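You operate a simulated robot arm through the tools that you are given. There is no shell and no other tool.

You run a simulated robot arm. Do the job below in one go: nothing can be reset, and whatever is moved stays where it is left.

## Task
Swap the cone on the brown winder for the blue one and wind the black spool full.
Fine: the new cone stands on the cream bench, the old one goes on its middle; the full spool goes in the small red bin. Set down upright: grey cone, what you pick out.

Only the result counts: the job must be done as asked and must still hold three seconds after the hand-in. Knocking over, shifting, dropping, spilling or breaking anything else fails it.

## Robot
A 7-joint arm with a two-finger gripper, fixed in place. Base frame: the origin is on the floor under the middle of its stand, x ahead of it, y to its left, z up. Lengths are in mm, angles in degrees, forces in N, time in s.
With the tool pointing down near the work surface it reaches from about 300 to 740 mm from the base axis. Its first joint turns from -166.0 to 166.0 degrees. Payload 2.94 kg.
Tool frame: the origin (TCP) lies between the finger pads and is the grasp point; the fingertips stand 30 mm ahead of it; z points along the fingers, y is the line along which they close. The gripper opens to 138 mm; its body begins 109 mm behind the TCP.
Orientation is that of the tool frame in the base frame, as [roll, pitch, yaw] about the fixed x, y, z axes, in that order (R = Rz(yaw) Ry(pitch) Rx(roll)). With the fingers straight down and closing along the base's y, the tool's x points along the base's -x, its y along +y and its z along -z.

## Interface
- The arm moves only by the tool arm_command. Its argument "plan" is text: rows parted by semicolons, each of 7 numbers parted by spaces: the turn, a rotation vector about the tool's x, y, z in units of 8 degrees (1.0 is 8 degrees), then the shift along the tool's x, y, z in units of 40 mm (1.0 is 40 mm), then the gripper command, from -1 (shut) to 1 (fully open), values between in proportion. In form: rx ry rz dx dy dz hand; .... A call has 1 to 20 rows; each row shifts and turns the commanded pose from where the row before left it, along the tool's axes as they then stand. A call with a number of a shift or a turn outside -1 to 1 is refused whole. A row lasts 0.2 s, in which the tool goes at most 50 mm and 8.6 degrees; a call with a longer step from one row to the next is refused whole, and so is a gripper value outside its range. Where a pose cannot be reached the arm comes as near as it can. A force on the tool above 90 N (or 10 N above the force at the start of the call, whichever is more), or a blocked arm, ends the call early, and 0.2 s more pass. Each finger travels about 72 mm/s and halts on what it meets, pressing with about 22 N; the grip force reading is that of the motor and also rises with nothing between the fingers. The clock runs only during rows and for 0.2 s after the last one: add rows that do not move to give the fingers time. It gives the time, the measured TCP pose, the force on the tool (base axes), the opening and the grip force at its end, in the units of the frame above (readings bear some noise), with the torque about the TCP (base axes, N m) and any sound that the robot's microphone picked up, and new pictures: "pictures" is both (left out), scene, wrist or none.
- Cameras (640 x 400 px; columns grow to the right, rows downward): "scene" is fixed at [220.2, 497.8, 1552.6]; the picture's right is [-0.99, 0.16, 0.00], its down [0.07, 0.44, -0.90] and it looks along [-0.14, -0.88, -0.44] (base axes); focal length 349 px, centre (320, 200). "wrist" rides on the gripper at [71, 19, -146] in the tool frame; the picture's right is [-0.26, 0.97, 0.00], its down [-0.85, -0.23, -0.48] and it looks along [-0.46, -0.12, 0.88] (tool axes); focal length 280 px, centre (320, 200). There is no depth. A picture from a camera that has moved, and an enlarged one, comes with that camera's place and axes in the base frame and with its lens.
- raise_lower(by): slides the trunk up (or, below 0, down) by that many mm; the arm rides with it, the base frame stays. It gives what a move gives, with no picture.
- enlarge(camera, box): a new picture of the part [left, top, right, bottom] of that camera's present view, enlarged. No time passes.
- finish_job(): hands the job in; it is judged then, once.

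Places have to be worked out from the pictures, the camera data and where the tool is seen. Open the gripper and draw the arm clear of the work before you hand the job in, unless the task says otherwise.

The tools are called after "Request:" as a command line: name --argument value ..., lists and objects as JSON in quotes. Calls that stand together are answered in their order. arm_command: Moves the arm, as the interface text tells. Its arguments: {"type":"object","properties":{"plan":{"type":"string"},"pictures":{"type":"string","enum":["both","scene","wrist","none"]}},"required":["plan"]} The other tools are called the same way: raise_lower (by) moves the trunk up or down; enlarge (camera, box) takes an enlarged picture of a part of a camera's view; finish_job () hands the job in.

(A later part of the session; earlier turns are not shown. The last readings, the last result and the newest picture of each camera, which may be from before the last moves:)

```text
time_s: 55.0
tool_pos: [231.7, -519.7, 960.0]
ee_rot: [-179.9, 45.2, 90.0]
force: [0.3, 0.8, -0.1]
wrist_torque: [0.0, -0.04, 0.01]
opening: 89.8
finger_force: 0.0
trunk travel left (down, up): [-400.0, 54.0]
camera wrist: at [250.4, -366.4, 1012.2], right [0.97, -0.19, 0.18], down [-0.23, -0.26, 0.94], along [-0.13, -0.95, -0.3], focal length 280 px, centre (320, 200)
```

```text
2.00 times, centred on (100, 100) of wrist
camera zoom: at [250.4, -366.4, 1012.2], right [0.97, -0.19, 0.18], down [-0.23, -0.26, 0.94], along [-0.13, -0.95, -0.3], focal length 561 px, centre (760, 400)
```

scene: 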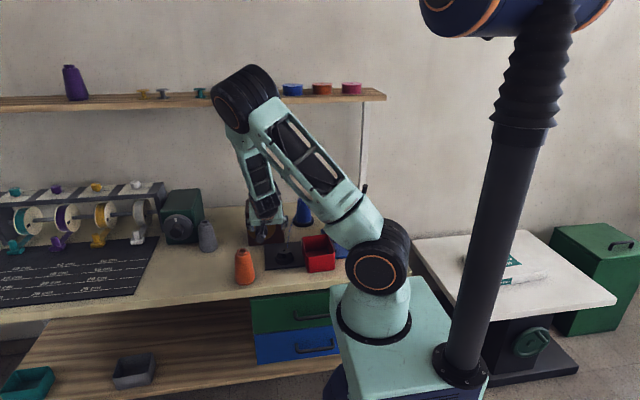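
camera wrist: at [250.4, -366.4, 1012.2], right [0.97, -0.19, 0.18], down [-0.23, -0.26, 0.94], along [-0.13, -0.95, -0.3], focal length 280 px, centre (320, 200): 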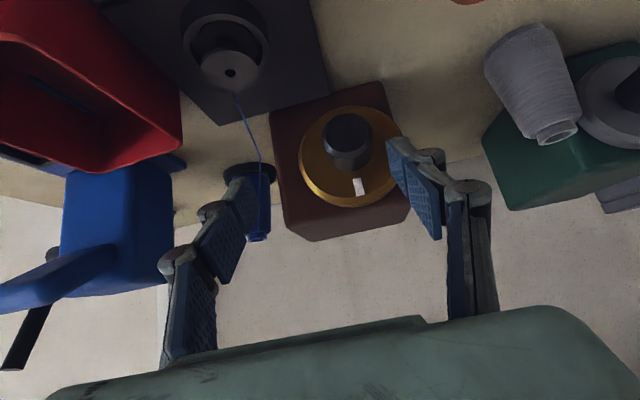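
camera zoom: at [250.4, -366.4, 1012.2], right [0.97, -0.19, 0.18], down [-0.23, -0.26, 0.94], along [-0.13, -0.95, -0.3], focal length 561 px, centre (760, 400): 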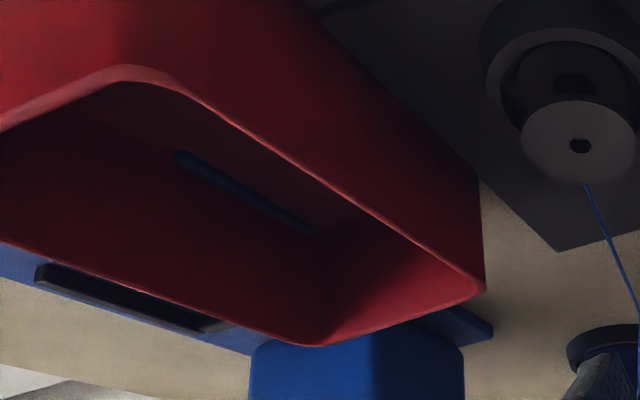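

The spool is a small flanged black bobbin in a holder; the knob is ~44 mm in diameter, ~48 mm long, with axis near (256, y, 889) and facing +y, disc front at y≈-640. I'll grip it from above with a vertical tool (which avoids the orange cone), so first I go to a pre-grasp pose above it.

Request:
arm_command --plan "0 0 0 -0.7096 0 -0.7046 0.3; 0 0 0 -0.7096 0 -0.7046 0.3; 0 0.9417 0 0 0 0 0.3; 0 0.9417 0 0 0 0 0.3; 0 0.9417 0 0 0 0 0.3; 0 0.9417 0 0 0 0 0.3; 0 0.9417 0 0 0 0 0.3; 0 0.9417 0 0 0 0 0.3; 0 0 0 -0.7525 0.2025 0.25 0.3; 0 0 0 -0.7525 0.2025 0.25 0.3; 0 0 0 -0.7525 0.2025 0.25 0.3; 0 0 0 0 0 0 0.3" --pictures "both"

Request:
enlarge --camera "wrist" --box '[220, 100, 420, 260]'

```text
time_s: 57.6
tool_pos: [254.4, -611.9, 1007.5]
ee_rot: [-180.0, -0.2, 90.0]
force: [0.4, -1.0, 0.3]
wrist_torque: [-0.06, -0.02, 0.03]
opening: 89.8
finger_force: 0.0
trunk travel left (down, up): [-400.0, 54.0]
camera wrist: at [273.9, -541.3, 1153.5], right [0.96, -0.26, 0.0], down [-0.23, -0.85, 0.47], along [-0.13, -0.46, -0.88], focal length 280 px, centre (320, 200)
```

scene: 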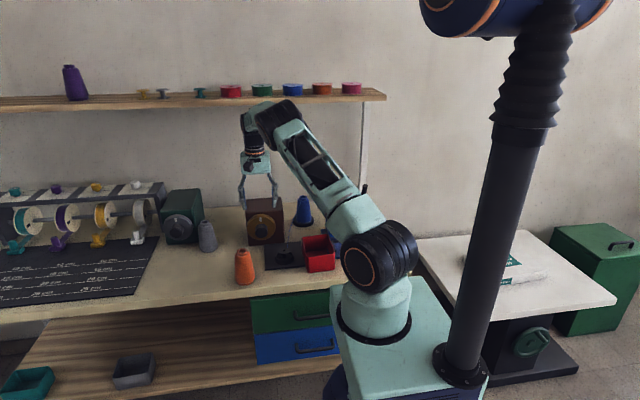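
wrist: 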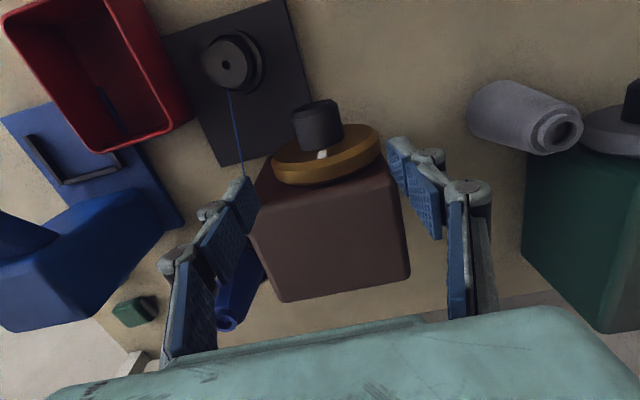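

```text
2.50 times, centred on (320, 180) of wrist
camera zoom: at [273.9, -541.3, 1153.5], right [0.96, -0.26, 0.0], down [-0.23, -0.85, 0.47], along [-0.13, -0.46, -0.88], focal length 701 px, centre (320, 250)
```

zoom: 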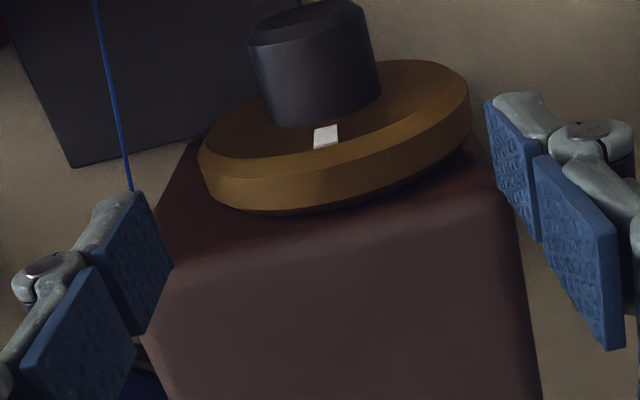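

Knob refined: axis at x≈256, z≈889, spanning y from −587 to −620. I'll descend so the TCP sits on the knob axis at y≈−600.

Request:
arm_command --plan "0 0 0 0.15 0.016 0.2 0.3; 0 0 0 0.15 0.016 0.74 0.3; 0 0 0 0 0 0.74 0.3; 0 0 0 0 0 0.74 0.3; 0 0 0 0 0 0.54 0.3; 0 0 0 0 0 0 0.3" --pictures "both"

Request:
enlarge --camera "wrist" --box '[220, 100, 420, 260]'

Request:
enlarge --camera "scene" --box '[225, 160, 305, 260]'

```text
time_s: 59.0
tool_pos: [255.6, -597.6, 890.5]
ee_rot: [-179.9, -0.2, 90.0]
force: [0.5, -0.3, -1.0]
wrist_torque: [0.02, 0.04, 0.01]
opening: 89.7
finger_force: 0.0
trunk travel left (down, up): [-400.0, 54.0]
camera wrist: at [275.8, -527.2, 1036.6], right [0.96, -0.26, 0.0], down [-0.23, -0.85, 0.47], along [-0.13, -0.46, -0.88], focal length 280 px, centre (320, 200)
```

scene: 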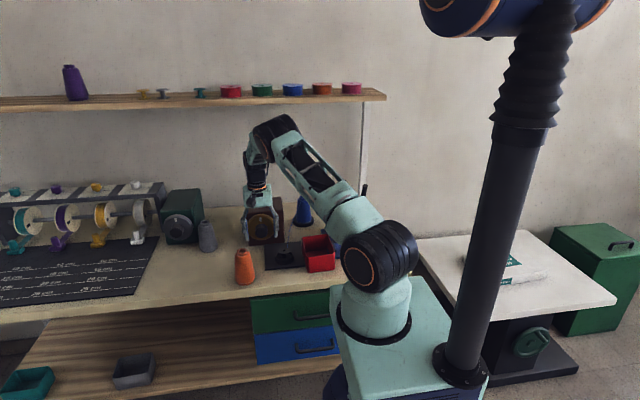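
wrist: 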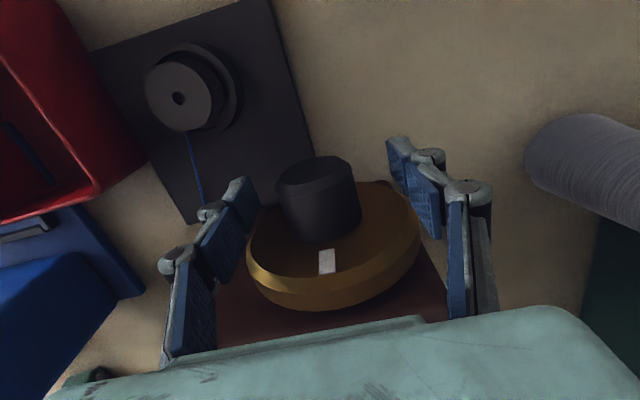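

```text
2.50 times, centred on (320, 180) of wrist
camera zoom: at [275.8, -527.2, 1036.6], right [0.96, -0.26, 0.0], down [-0.23, -0.85, 0.47], along [-0.13, -0.46, -0.88], focal length 701 px, centre (320, 250)
```

zoom: 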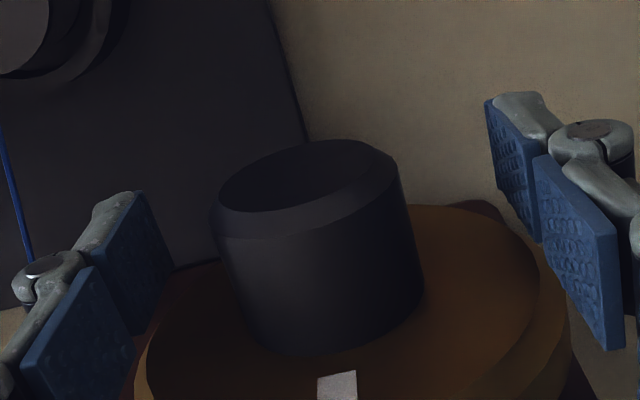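

```text
4.00 times, centred on (265, 210) of scene
camera zoom: at [220.2, 497.8, 1552.6], right [-0.99, 0.16, 0.0], down [0.07, 0.44, -0.9], along [-0.14, -0.88, -0.44], focal length 1394 px, centre (540, 160)
```

zoom: 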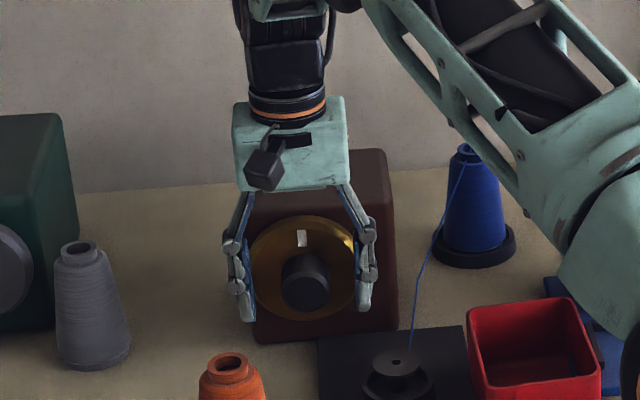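

The knob is nicely between the pads. I'll close on it.

Request:
arm_command --plan "0 0 0 0 0 0 -0.1; 0 0 0 0 0 0 -1; 0 0 0 0 0 0 -1; 0 0 0 0 0 0 -1; 0 0 0 0 0 0 -1" --pictures "wrist"

```text
time_s: 60.2
tool_pos: [254.4, -597.2, 890.3]
ee_rot: [-179.9, -0.2, 90.0]
force: [-5.9, 0.6, -2.4]
wrist_torque: [-0.4, 0.0, 0.78]
opening: 42.0
finger_force: 45.1
trunk travel left (down, up): [-400.0, 54.0]
camera wrist: at [274.7, -527.3, 1036.4], right [0.97, -0.26, 0.0], down [-0.23, -0.85, 0.47], along [-0.13, -0.46, -0.88], focal length 280 px, centre (320, 200)
```

wrist: 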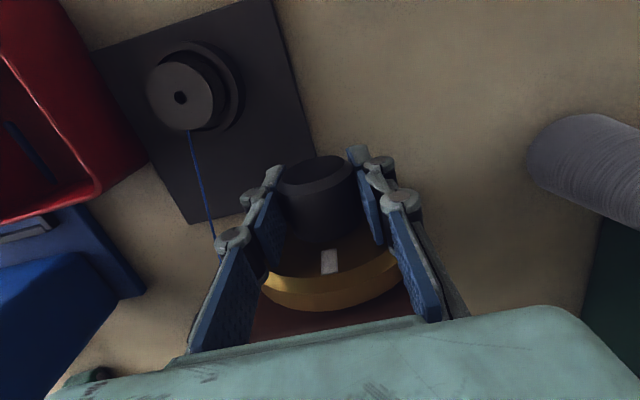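

Gripped the knob (42 mm). I'll turn it 16° clockwise as seen from the front and listen/look for an effect.

Request:
arm_command --plan "0 0 0 0 -0.025 0 -1; -1 0 0 0 0 0 -1; -1 0 0 0 0 0 -1; 0 0 0 0 0 0 -1" --pictures "both"

Request:
enlarge --camera "wrist" --box '[130, 20, 420, 320]'

Request:
enlarge --camera "scene" --box '[225, 160, 325, 280]'

```text
time_s: 61.2
tool_pos: [255.8, -597.3, 890.4]
ee_rot: [164.0, -0.2, 90.0]
force: [-3.3, 0.8, -3.8]
wrist_torque: [0.36, -0.01, 0.66]
opening: 42.1
finger_force: 44.6
trunk travel left (down, up): [-400.0, 54.0]
camera wrist: at [233.8, -527.4, 1036.3], right [0.93, -0.26, 0.26], down [-0.35, -0.85, 0.39], along [0.12, -0.46, -0.88], focal length 280 px, centre (320, 200)
```

scene: 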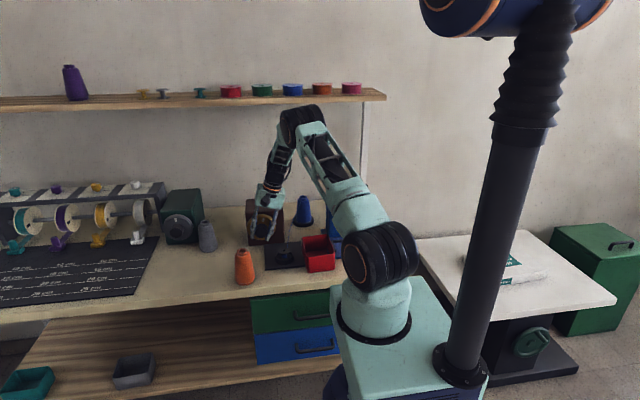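
wrist: 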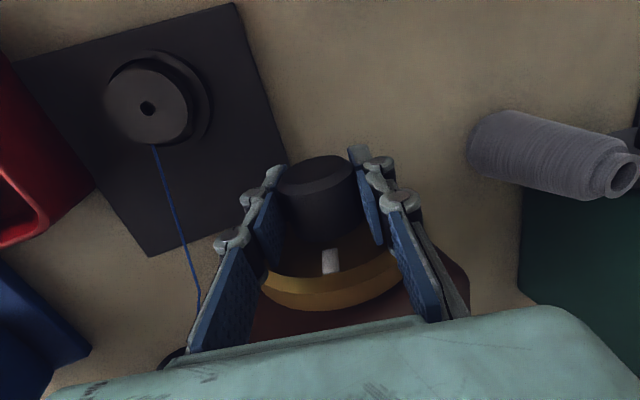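

```text
1.33 times, centred on (275, 170) of wrist
camera zoom: at [233.8, -527.4, 1036.3], right [0.93, -0.26, 0.26], down [-0.35, -0.85, 0.39], along [0.12, -0.46, -0.88], focal length 374 px, centre (380, 240)
```

zoom: 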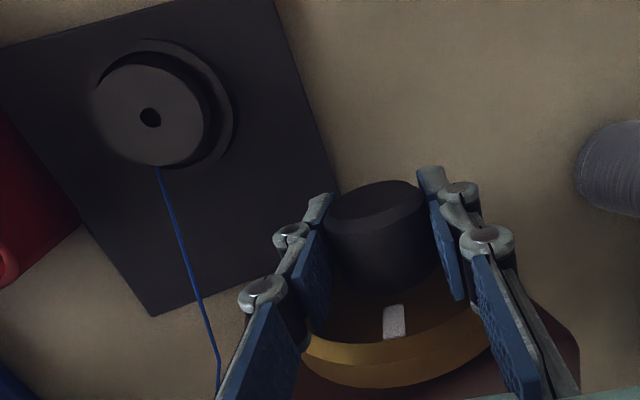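

```text
3.33 times, centred on (275, 220) of scene
camera zoom: at [220.2, 497.8, 1552.6], right [-0.99, 0.16, 0.0], down [0.07, 0.44, -0.9], along [-0.14, -0.88, -0.44], focal length 1162 px, centre (470, 133)
```

zoom: 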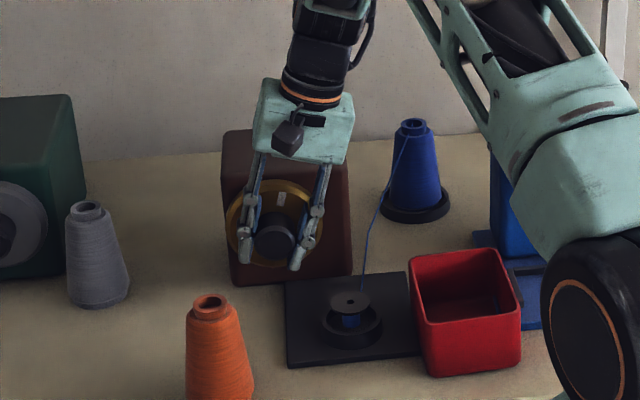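

The dial turned and blue thread has started appearing on the spool core. I'll wait briefly without moving to see whether winding continues by itself.

Request:
arm_command --plan "0 0 0 0 0 0 -1; 0 0 0 0 0 0 -1" --pictures "scene"

Request:
enlarge --camera "scene" --box '[265, 230, 305, 270]'

Request:
enlarge --camera "wrist" --box '[90, 40, 230, 150]'

```text
time_s: 61.8
tool_pos: [254.7, -597.6, 890.6]
ee_rot: [164.1, -0.2, 90.0]
force: [-3.2, 2.4, -5.1]
wrist_torque: [0.02, 0.03, 0.6]
opening: 41.8
finger_force: 44.6
trunk travel left (down, up): [-400.0, 54.0]
```

scene: 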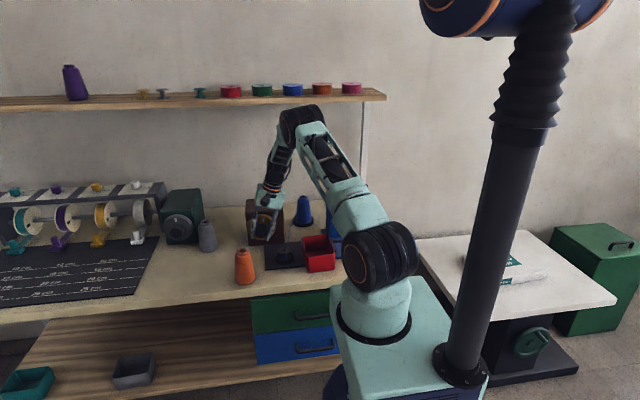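

```text
10.00 times, centred on (285, 250) of scene
camera zoom: at [220.2, 497.8, 1552.6], right [-0.99, 0.16, 0.0], down [0.07, 0.44, -0.9], along [-0.14, -0.88, -0.44], focal length 3486 px, centre (670, -300)
```

zoom: 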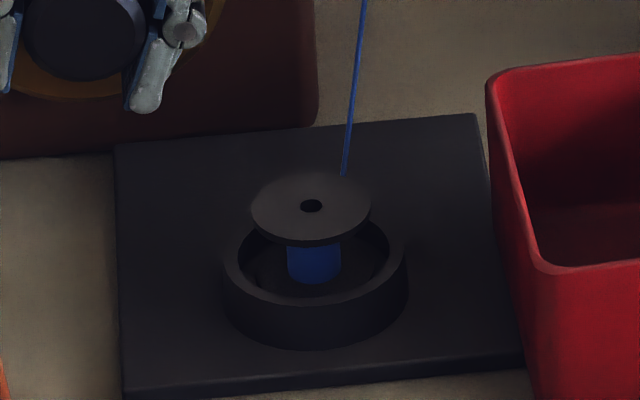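

```text
3.64 times, centred on (160, 95) of wrist
camera zoom: at [234.0, -527.4, 1036.4], right [0.93, -0.26, 0.26], down [-0.35, -0.85, 0.39], along [0.12, -0.46, -0.88], focal length 1020 px, centre (902, 582)
```

zoom: 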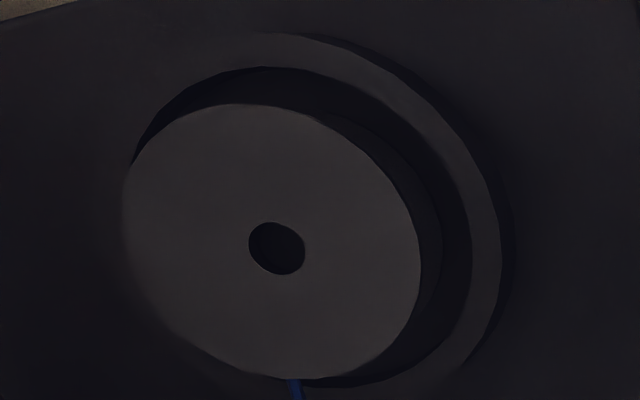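

Blue thread is on the core (about 54 px wide vs 120 px flange). I'll wait another second and compare to see if it's winding continuously.

Request:
arm_command --plan "0 0 0 0 0 0 -1; 0 0 0 0 0 0 -1; 0 0 0 0 0 0 -1; 0 0 0 0 0 0 -1; 0 0 0 0 0 0 -1" --pictures "scene"

Request:
enlarge --camera "scene" --box '[265, 230, 305, 270]'

```text
time_s: 63.0
tool_pos: [255.7, -597.1, 890.6]
ee_rot: [164.1, -0.1, 90.1]
force: [-3.9, 3.8, -5.4]
wrist_torque: [-0.12, 0.01, 0.55]
opening: 42.0
finger_force: 44.9
trunk travel left (down, up): [-400.0, 54.0]
```

scene: 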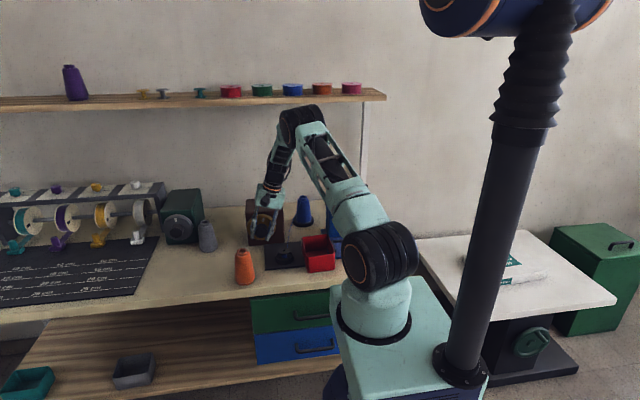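

```text
10.00 times, centred on (285, 250) of scene
camera zoom: at [220.2, 497.8, 1552.6], right [-0.99, 0.16, 0.0], down [0.07, 0.44, -0.9], along [-0.14, -0.88, -0.44], focal length 3486 px, centre (670, -300)
```

zoom: 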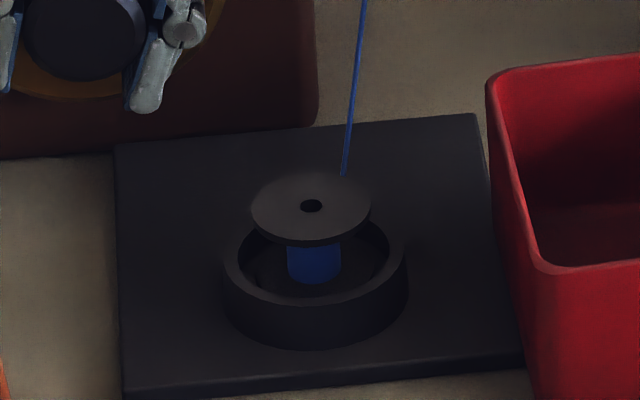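

Winding only happens as the dial is turned (no change while still). I'll keep turning clockwise another 40° and compare the fill.

Request:
arm_command --plan "-1 0 0 0 0 0 -1; -1 0 0 0 0 0 -1; -1 0 0 0 0 0 -1; -1 0 0 0 0 0 -1; -1 0 0 0 0 0 -1; 0 0 0 0 0 0 -1" --pictures "both"

Request:
enlarge --camera "scene" --box '[265, 230, 305, 270]'

Request:
enlarge --camera "scene" --box '[225, 170, 325, 270]'

```text
time_s: 64.4
tool_pos: [256.9, -597.8, 891.3]
ee_rot: [124.0, -0.1, 90.1]
force: [2.8, 5.5, -2.1]
wrist_torque: [-0.25, 0.01, 0.69]
opening: 42.2
finger_force: 44.2
trunk travel left (down, up): [-400.0, 54.0]
camera wrist: at [145.9, -527.4, 989.0], right [0.54, -0.26, 0.8], down [-0.52, -0.85, 0.07], along [0.66, -0.46, -0.6], focal length 280 px, centre (320, 200)
```

scene: 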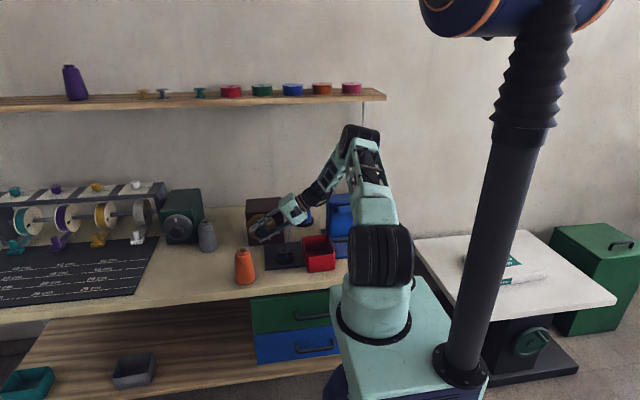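
wrist: 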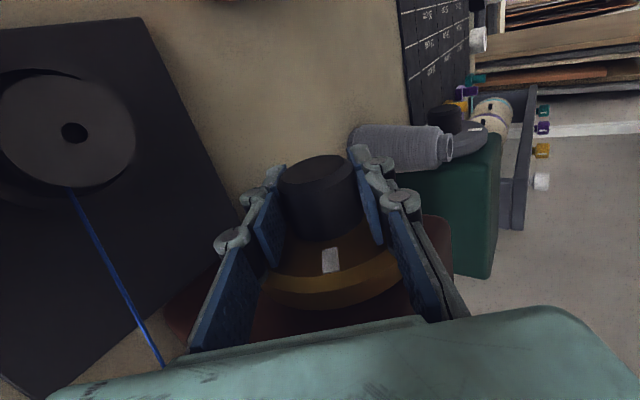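

```text
10.00 times, centred on (285, 250) of scene
camera zoom: at [220.2, 497.8, 1552.6], right [-0.99, 0.16, 0.0], down [0.07, 0.44, -0.9], along [-0.14, -0.88, -0.44], focal length 3486 px, centre (670, -300)
```

zoom: 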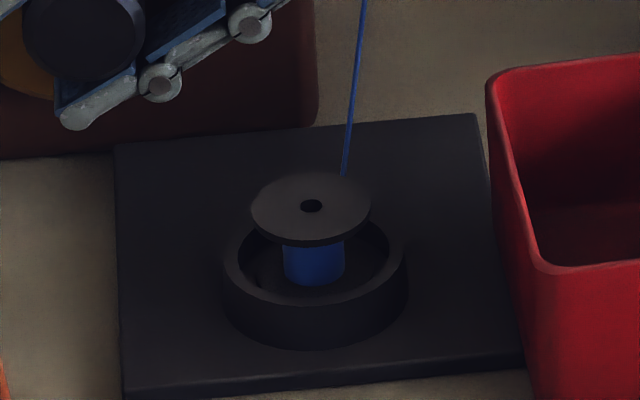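

```text
4.00 times, centred on (275, 220) of scene
camera zoom: at [220.2, 497.8, 1552.6], right [-0.99, 0.16, 0.0], down [0.07, 0.44, -0.9], along [-0.14, -0.88, -0.44], focal length 1394 px, centre (500, 120)
```

zoom: 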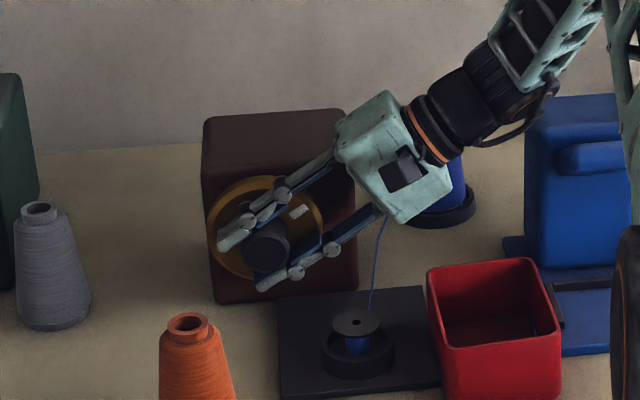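

The wound width grew from 54 to 62 px over 40°, so filling is proportional to turning. I'll finish this stroke to −72°, open just enough to free the knob, and check that the dial stays put.

Request:
arm_command --plan "-1 0 0 0 0 0 -1; -1 0 0 0 0 0 -1; 0 0 0 0 0 0 -1; 0 0 0 0 0 0 -0.159; 0 0 0 0 0 0 -0.159; 0 0 0 0 0 0 -0.159" --pictures "both"

Request:
enlarge --camera "scene" --box '[225, 190, 305, 270]'

```text
time_s: 65.8
tool_pos: [256.8, -596.0, 893.4]
ee_rot: [108.2, 0.2, 90.0]
force: [-0.7, -0.1, 0.4]
wrist_torque: [0.02, -0.03, -0.02]
opening: 58.2
finger_force: 0.1
trunk travel left (down, up): [-400.0, 54.0]
camera wrist: at [123.7, -524.9, 957.1], right [0.3, -0.26, 0.92], down [-0.52, -0.85, -0.07], along [0.8, -0.46, -0.39], focal length 280 px, centre (320, 200)
```

scene: 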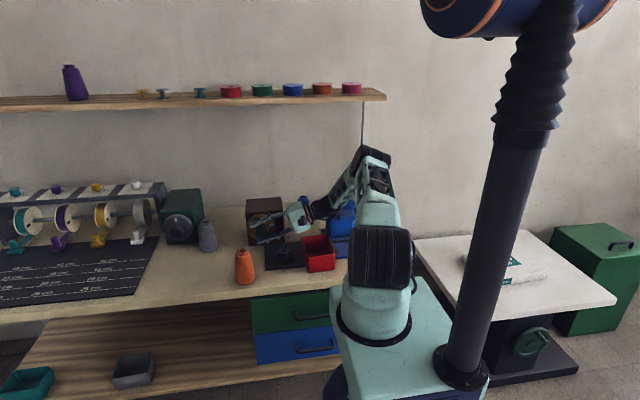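
wrist: 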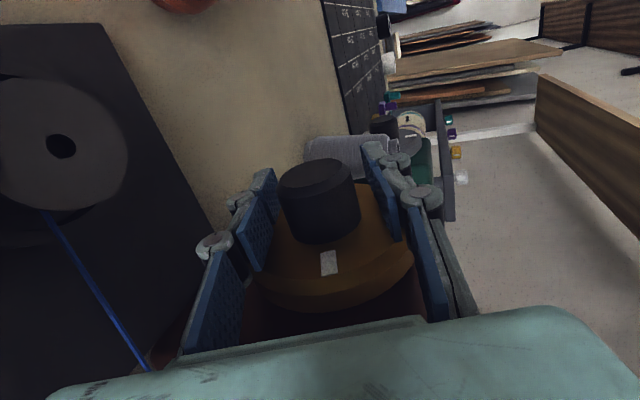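

```text
5.00 times, centred on (265, 230) of scene
camera zoom: at [220.2, 497.8, 1552.6], right [-0.99, 0.16, 0.0], down [0.07, 0.44, -0.9], along [-0.14, -0.88, -0.44], focal length 1743 px, centre (595, 50)
```

zoom: 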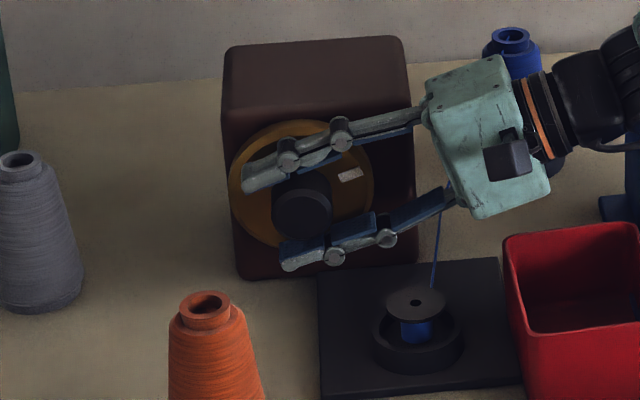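

The dial holds its position at about 72°. I'll swing the open gripper back around the knob to +56° for the next stroke.

Request:
arm_command --plan "1 0 0 0 0 0 -0.159; 1 0 0 0 0 0 -0.159; 1 0 0 0 0 0 -0.159; 1 0 0 0 0 0 -0.159; 1 0 0 0 0 0 -0.159; 1 0 0 0 0 0 -0.159; 1 0 0 0 0 0 -0.159; 1 0 0 0 0 0 -0.159; 1 0 0 0 0 0 -0.159; 1 0 0 0 0 0 -0.159; 1 0 0 0 0 0 -0.159; 1 0 0 0 0 0 -0.159; 1 0 0 0 0 0 -0.159; 1 0 0 0 0 0 -0.159; 1 0 0 0 0 0 -0.159; 1 0 0 0 0 0 -0.159; 0 0 0 0 0 0 -0.159" --pictures "both"

Request:
enlarge --camera "scene" --box '[225, 190, 305, 270]'

```text
time_s: 69.4
tool_pos: [224.1, -561.2, 907.0]
ee_rot: [-123.7, -0.2, 89.9]
force: [-0.5, 0.8, -0.2]
wrist_torque: [-0.01, -0.03, 0.02]
opening: 58.0
finger_force: 0.1
out of reach, approached as far as the arm can: row 14, 15, 16
trunk travel left (down, up): [-400.0, 54.0]
camera wrist: at [356.3, -491.1, 971.3], right [0.54, -0.26, -0.8], down [0.27, -0.85, 0.45], along [-0.8, -0.46, -0.39], focal length 280 px, centre (320, 200)
```

scene: 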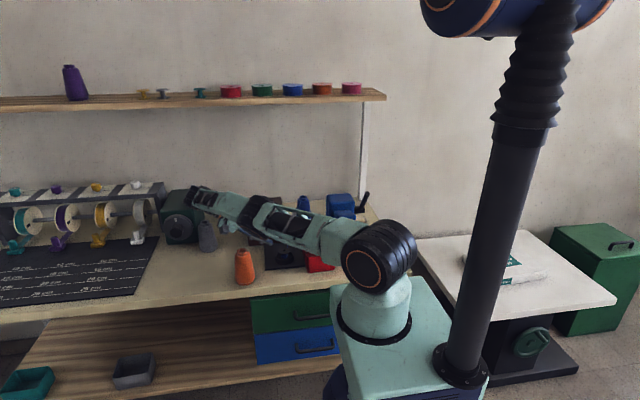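
wrist: 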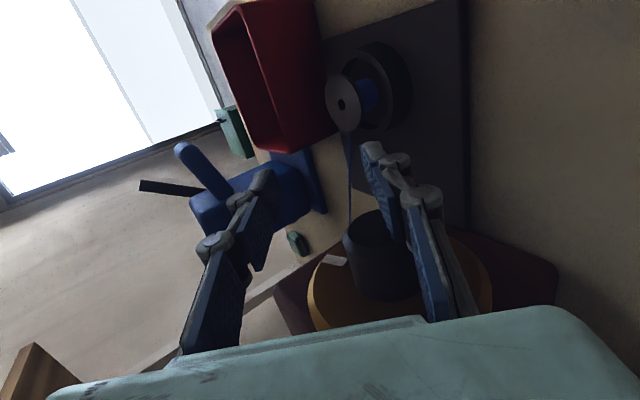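

```text
5.00 times, centred on (265, 230) of scene
camera zoom: at [220.2, 497.8, 1552.6], right [-0.99, 0.16, 0.0], down [0.07, 0.44, -0.9], along [-0.14, -0.88, -0.44], focal length 1743 px, centre (595, 50)
```

zoom: 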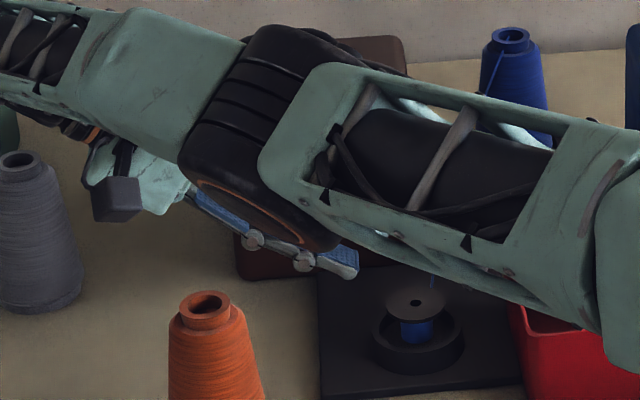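

The arm couldn't follow beyond about +32°, and the TCP drifted off the knob to (224,-561,907). I'll first back away 60 mm in +y from the knob face, then rotate back to +24° before re-approaching.

Request:
arm_command --plan "0 0 0 0.5 0 0 -0.159; 0 0 0 0.5 0 0 -0.159; 0 0 0 0.5 0 0 -0.159; -1 0 0 0 0 0 -0.159; -1 0 0 0 0 0 -0.159; -1 0 0 0 0 0 -0.159; -1 0 0 0 0 0 -0.159; 0 0 0 0 0 0 -0.159" --pictures "both"

Request:
enlarge --camera "scene" --box '[225, 190, 305, 270]'

```text
time_s: 71.2
tool_pos: [224.8, -501.5, 904.1]
ee_rot: [-155.9, -0.2, 90.0]
force: [1.3, -0.6, 0.3]
wrist_torque: [-0.01, 0.02, -0.04]
opening: 58.0
finger_force: 0.0
trunk travel left (down, up): [-400.0, 54.0]
camera wrist: at [302.4, -432.0, 1030.1], right [0.88, -0.26, -0.39], down [-0.02, -0.85, 0.53], along [-0.47, -0.46, -0.75], focal length 280 px, centre (320, 200)
```

scene: 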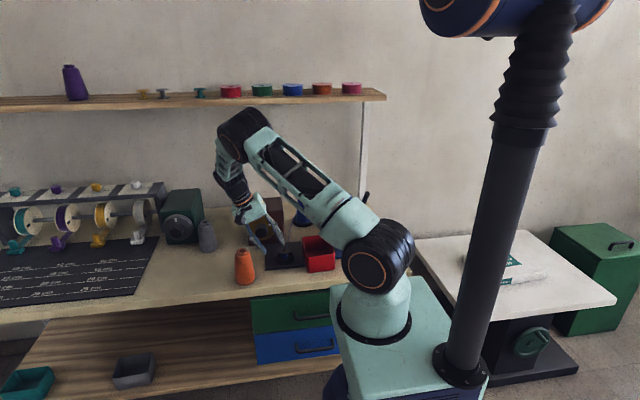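
wrist: 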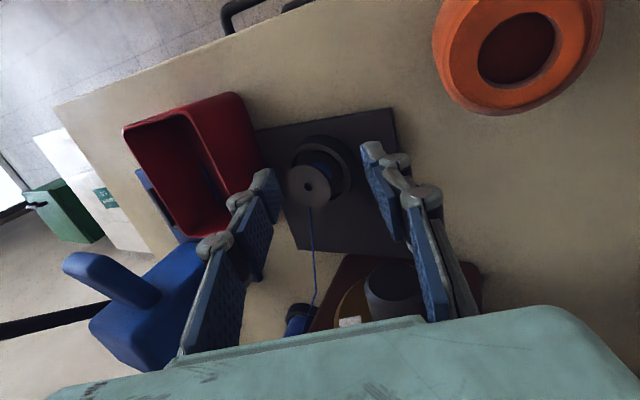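

```text
5.00 times, centred on (265, 230) of scene
camera zoom: at [220.2, 497.8, 1552.6], right [-0.99, 0.16, 0.0], down [0.07, 0.44, -0.9], along [-0.14, -0.88, -0.44], focal length 1743 px, centre (595, 50)
```

zoom: 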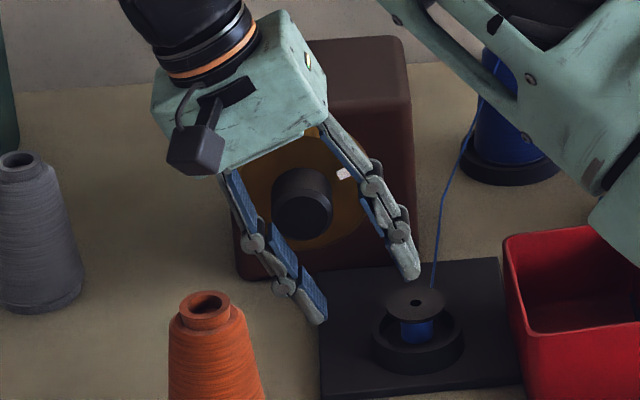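

The dial still shows ~70°. Now at +24°, I'll align laterally with the knob axis (256, 891) while still in front of it and verify before sliding on.

Request:
arm_command --plan "0 0 0 -0.2 0.4115 0 -0.159; 0 0 0 -0.2 0.4115 0 -0.159; 0 0 0 0 0 0 -0.159" --pictures "both"

Request:
enlarge --camera "scene" --box '[225, 190, 305, 270]'

```text
time_s: 72.0
tool_pos: [256.5, -517.9, 890.5]
ee_rot: [-155.8, -0.1, 90.0]
force: [0.1, -0.5, -0.1]
wrist_torque: [0.01, 0.02, -0.04]
opening: 58.1
finger_force: 0.2
trunk travel left (down, up): [-400.0, 54.0]
camera wrist: at [332.5, -448.4, 1016.8], right [0.88, -0.26, -0.39], down [-0.02, -0.85, 0.53], along [-0.47, -0.46, -0.75], focal length 280 px, centre (320, 200)
```

scene: 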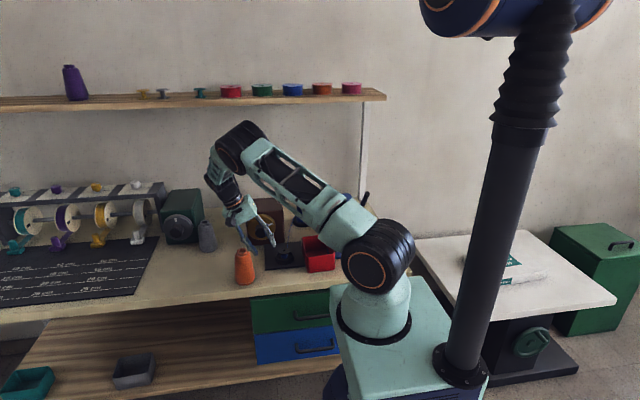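
wrist: 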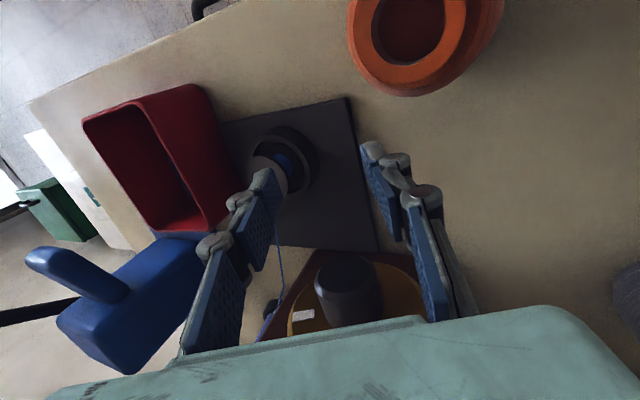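

```text
5.00 times, centred on (265, 230) of scene
camera zoom: at [220.2, 497.8, 1552.6], right [-0.99, 0.16, 0.0], down [0.07, 0.44, -0.9], along [-0.14, -0.88, -0.44], focal length 1743 px, centre (595, 50)
```

zoom: 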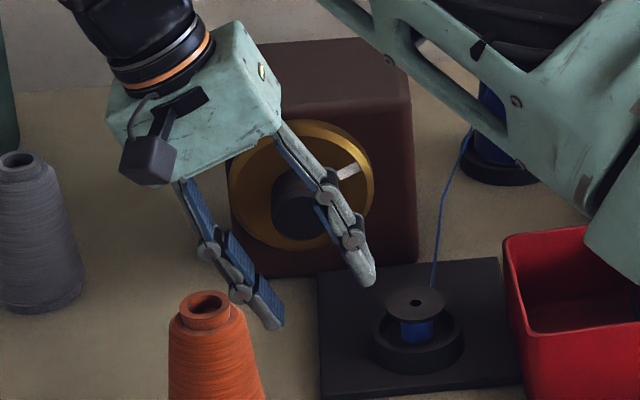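

I'll open to ~74 mm for margin and slide 78 mm in −y over the knob.

Request:
arm_command --plan "0 0 0 0 0 0 0.072; 0 0 0 -0.655 0 0 0.072; 0 0 0 -0.655 0 0 0.072; 0 0 0 -0.655 0 0 0.072; 0 0 0 0 0 0 0.072" --pictures "both"

Request:
enlarge --camera "scene" --box '[225, 190, 305, 270]'

```text
time_s: 73.2
tool_pos: [255.2, -598.8, 892.4]
ee_rot: [-155.9, -0.2, 89.9]
force: [-0.7, -0.4, 0.1]
wrist_torque: [-0.01, 0.02, -0.01]
opening: 73.9
finger_force: 0.1
trunk travel left (down, up): [-400.0, 54.0]
camera wrist: at [332.3, -527.5, 1018.1], right [0.88, -0.26, -0.39], down [-0.02, -0.85, 0.53], along [-0.47, -0.46, -0.75], focal length 280 px, centre (320, 200)
```

scene: 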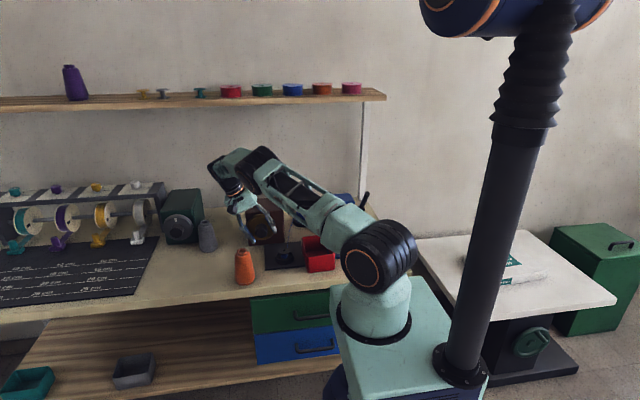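
wrist: 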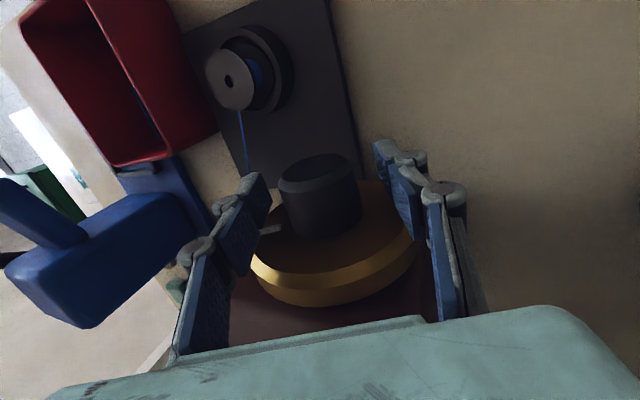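

```text
5.00 times, centred on (265, 230) of scene
camera zoom: at [220.2, 497.8, 1552.6], right [-0.99, 0.16, 0.0], down [0.07, 0.44, -0.9], along [-0.14, -0.88, -0.44], focal length 1743 px, centre (595, 50)
```

zoom: 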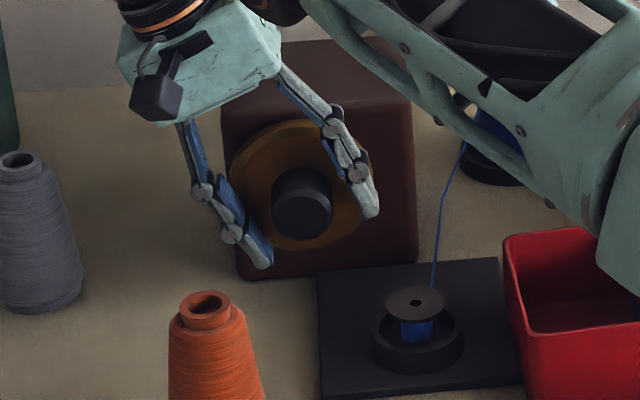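

Aligned. I'll close on the knob at +24° and then turn 96° clockwise in one stroke.

Request:
arm_command --plan "0 0 0 0 0 0 -0.2; 0 0 0 0 0 0 -1; 0 0 0 0 0 0 -1; 0 0 0 0 0 0 -1" --pictures "none"

Request:
arm_command --plan "-1 0 0 0 0 0 -1; -1 0 0 0 0 0 -1; -1 0 0 0 0 0 -1; -1 0 0 0 0 0 -1; -1 0 0 0 0 0 -1; -1 0 0 0 0 0 -1; -1 0 0 0 0 0 -1; -1 0 0 0 0 0 -1; -1 0 0 0 0 0 -1; -1 0 0 0 0 0 -1; -1 0 0 0 0 0 -1; -1 0 0 0 0 0 -1; 0 0 0 0 0 0 -1" --pictures "both"

Request:
enlarge --camera "scene" --box '[265, 230, 305, 270]'

Request:
enlarge --camera "scene" --box '[225, 190, 305, 270]'

```text
time_s: 74.2
tool_pos: [255.3, -597.6, 892.7]
ee_rot: [-155.9, -0.1, 90.0]
force: [0.3, -0.4, 0.0]
wrist_torque: [0.0, 0.01, -0.23]
opening: 41.6
finger_force: 45.4
trunk travel left (down, up): [-400.0, 54.0]
```

```text
time_s: 77.0
tool_pos: [254.7, -597.7, 892.6]
ee_rot: [108.3, 0.0, 89.7]
force: [-11.2, -26.7, -4.4]
wrist_torque: [-0.5, 0.07, -0.13]
opening: 42.2
finger_force: 44.8
trunk travel left (down, up): [-400.0, 54.0]
camera wrist: at [122.6, -525.5, 956.1], right [0.3, -0.26, 0.92], down [-0.53, -0.85, -0.07], along [0.79, -0.47, -0.39], focal length 280 px, centre (320, 200)
```

scene: 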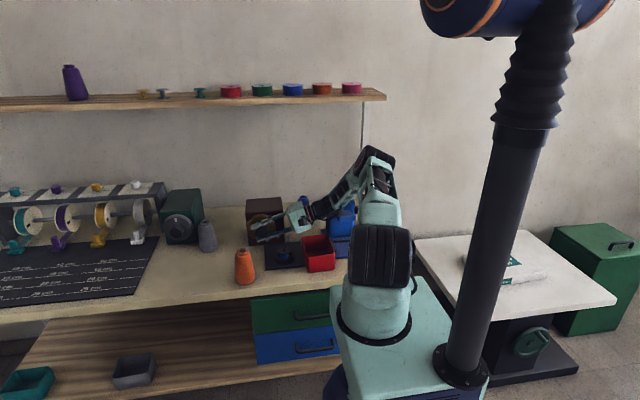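
wrist: 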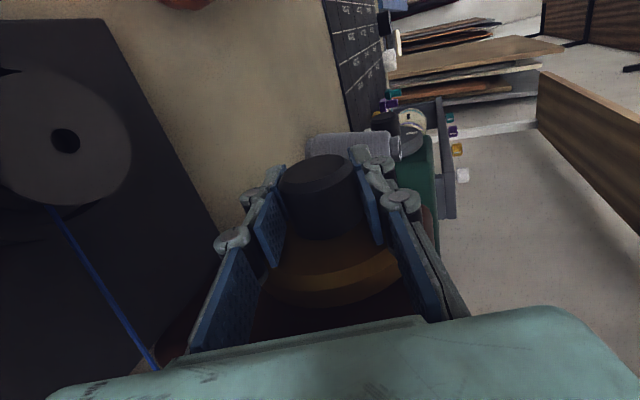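

```text
10.00 times, centred on (285, 250) of scene
camera zoom: at [220.2, 497.8, 1552.6], right [-0.99, 0.16, 0.0], down [0.07, 0.44, -0.9], along [-0.14, -0.88, -0.44], focal length 3486 px, centre (670, -300)
```

zoom: 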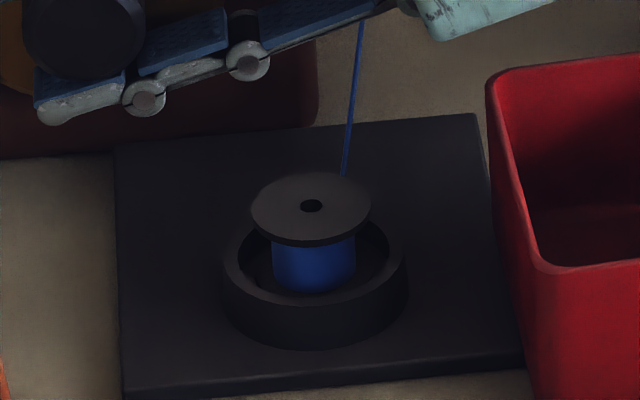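

```text
5.00 times, centred on (265, 230) of scene
camera zoom: at [220.2, 497.8, 1552.6], right [-0.99, 0.16, 0.0], down [0.07, 0.44, -0.9], along [-0.14, -0.88, -0.44], focal length 1743 px, centre (595, 50)
```

zoom: 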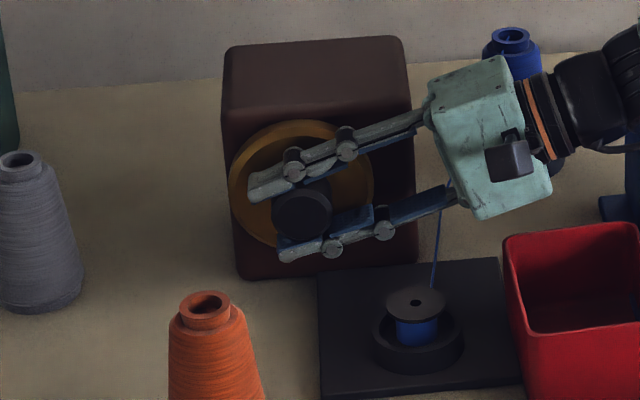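

At 168° of dial rotation the wound width is 85 px of the 120 px flange (roughly 0.2 px/deg), so more turning is needed. I'll release, swing back to +24° and regrip.

Request:
arm_command --plan "0 0 0 0 0 0 -0.159; 0 0 0 0 0 0 -0.159; 0 0 0 0 0 0 -0.159; 1 0 0 0 0 0 -0.159; 1 0 0 0 0 0 -0.159; 1 0 0 0 0 0 -0.159; 1 0 0 0 0 0 -0.159; 1 0 0 0 0 0 -0.159; 1 0 0 0 0 0 -0.159; 1 0 0 0 0 0 -0.159; 1 0 0 0 0 0 -0.159; 1 0 0 0 0 0 -0.159; 1 0 0 0 0 0 -0.159; 1 0 0 0 0 0 -0.159; 1 0 0 0 0 0 -0.159; 0 0 0 0 0 0 -0.159" --pictures "both"

Request:
enlarge --camera "scene" --box '[225, 190, 305, 270]'

```text
time_s: 80.4
tool_pos: [256.8, -595.7, 892.3]
ee_rot: [-155.6, -0.1, 89.9]
force: [-0.6, 0.0, -0.5]
wrist_torque: [-0.04, 0.01, 0.01]
opening: 57.9
finger_force: 0.0
trunk travel left (down, up): [-400.0, 54.0]
camera wrist: at [333.5, -526.1, 1017.3], right [0.88, -0.26, -0.4], down [-0.02, -0.85, 0.53], along [-0.47, -0.46, -0.75], focal length 280 px, centre (320, 200)
```

scene: 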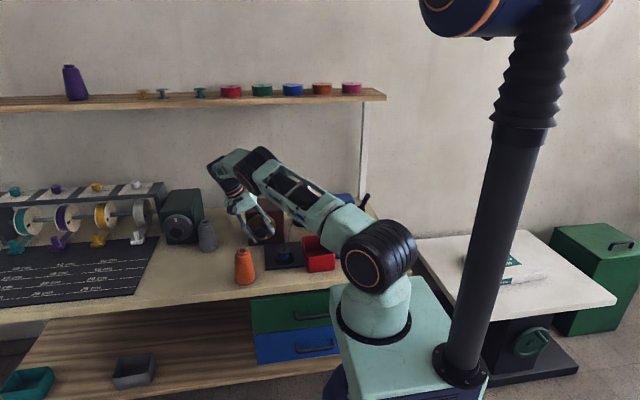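
wrist: 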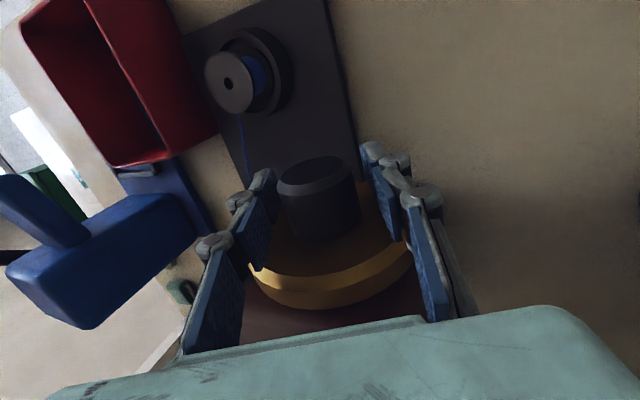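

```text
5.00 times, centred on (265, 230) of scene
camera zoom: at [220.2, 497.8, 1552.6], right [-0.99, 0.16, 0.0], down [0.07, 0.44, -0.9], along [-0.14, -0.88, -0.44], focal length 1743 px, centre (595, 50)
```

zoom: 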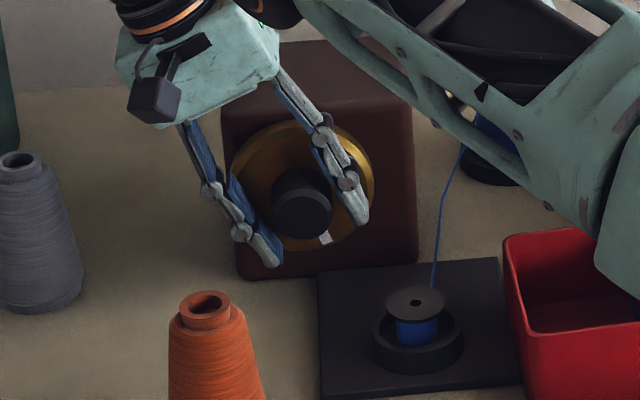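

The mark is now near the bottom (~160°) and the dial stayed in place. Regripping and turning another 96°.

Request:
arm_command --plan "0 0 0 0 0 0 -1; 0 0 0 0 0 0 -1; 0 0 0 0 0 0 -1; 0 0 0 0 0 0 -1; -1 0 0 0 0 0 -1; -1 0 0 0 0 0 -1; -1 0 0 0 0 0 -1; -1 0 0 0 0 0 -1; -1 0 0 0 0 0 -1; -1 0 0 0 0 0 -1; -1 0 0 0 0 0 -1; -1 0 0 0 0 0 -1; 0 0 0 0 0 0 -1" --pictures "both"

Request:
enlarge --camera "scene" --box '[265, 230, 305, 270]'

Request:
enlarge --camera "scene" --box '[225, 190, 305, 270]'

```text
time_s: 83.2
tool_pos: [254.9, -596.6, 892.0]
ee_rot: [140.0, 0.0, 89.9]
force: [-6.5, -3.6, 8.4]
wrist_torque: [-0.19, 0.02, 0.16]
opening: 41.9
finger_force: 45.4
trunk travel left (down, up): [-400.0, 54.0]
camera wrist: at [175.7, -526.0, 1016.6], right [0.74, -0.26, 0.62], down [-0.48, -0.85, 0.21], along [0.47, -0.46, -0.75], focal length 280 px, centre (320, 200)
```

scene: 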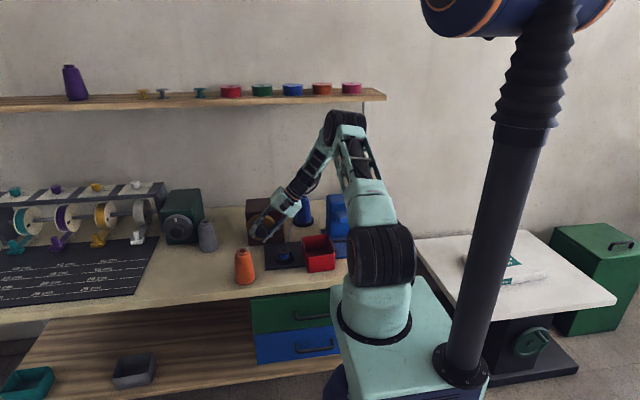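
wrist: 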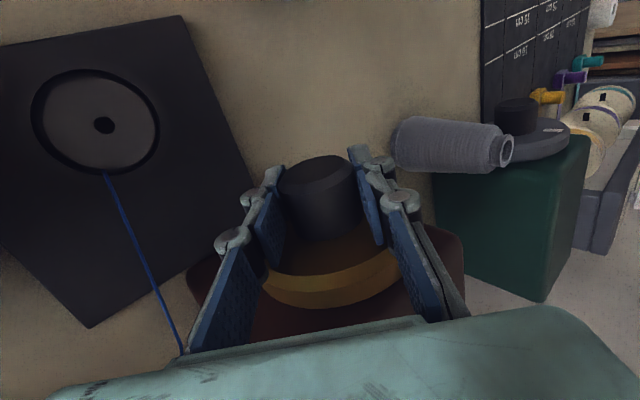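

```text
10.00 times, centred on (285, 250) of scene
camera zoom: at [220.2, 497.8, 1552.6], right [-0.99, 0.16, 0.0], down [0.07, 0.44, -0.9], along [-0.14, -0.88, -0.44], focal length 3486 px, centre (670, -300)
```

zoom: 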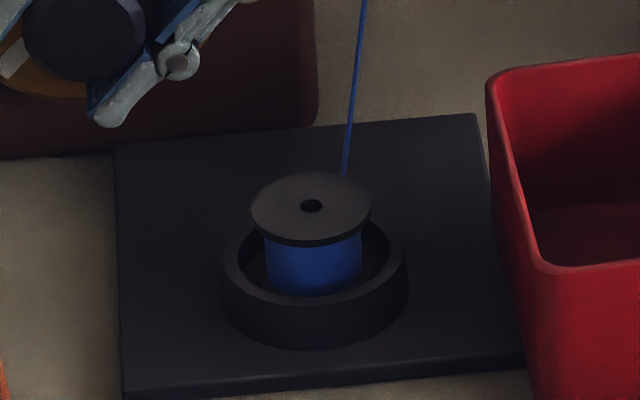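

```text
5.00 times, centred on (265, 230) of scene
camera zoom: at [220.2, 497.8, 1552.6], right [-0.99, 0.16, 0.0], down [0.07, 0.44, -0.9], along [-0.14, -0.88, -0.44], focal length 1743 px, centre (595, 50)
```

zoom: 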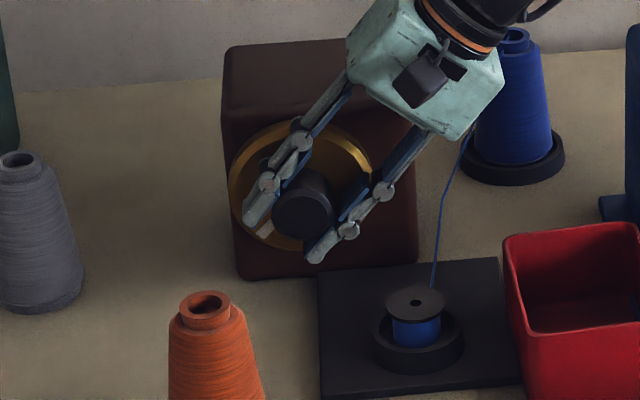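

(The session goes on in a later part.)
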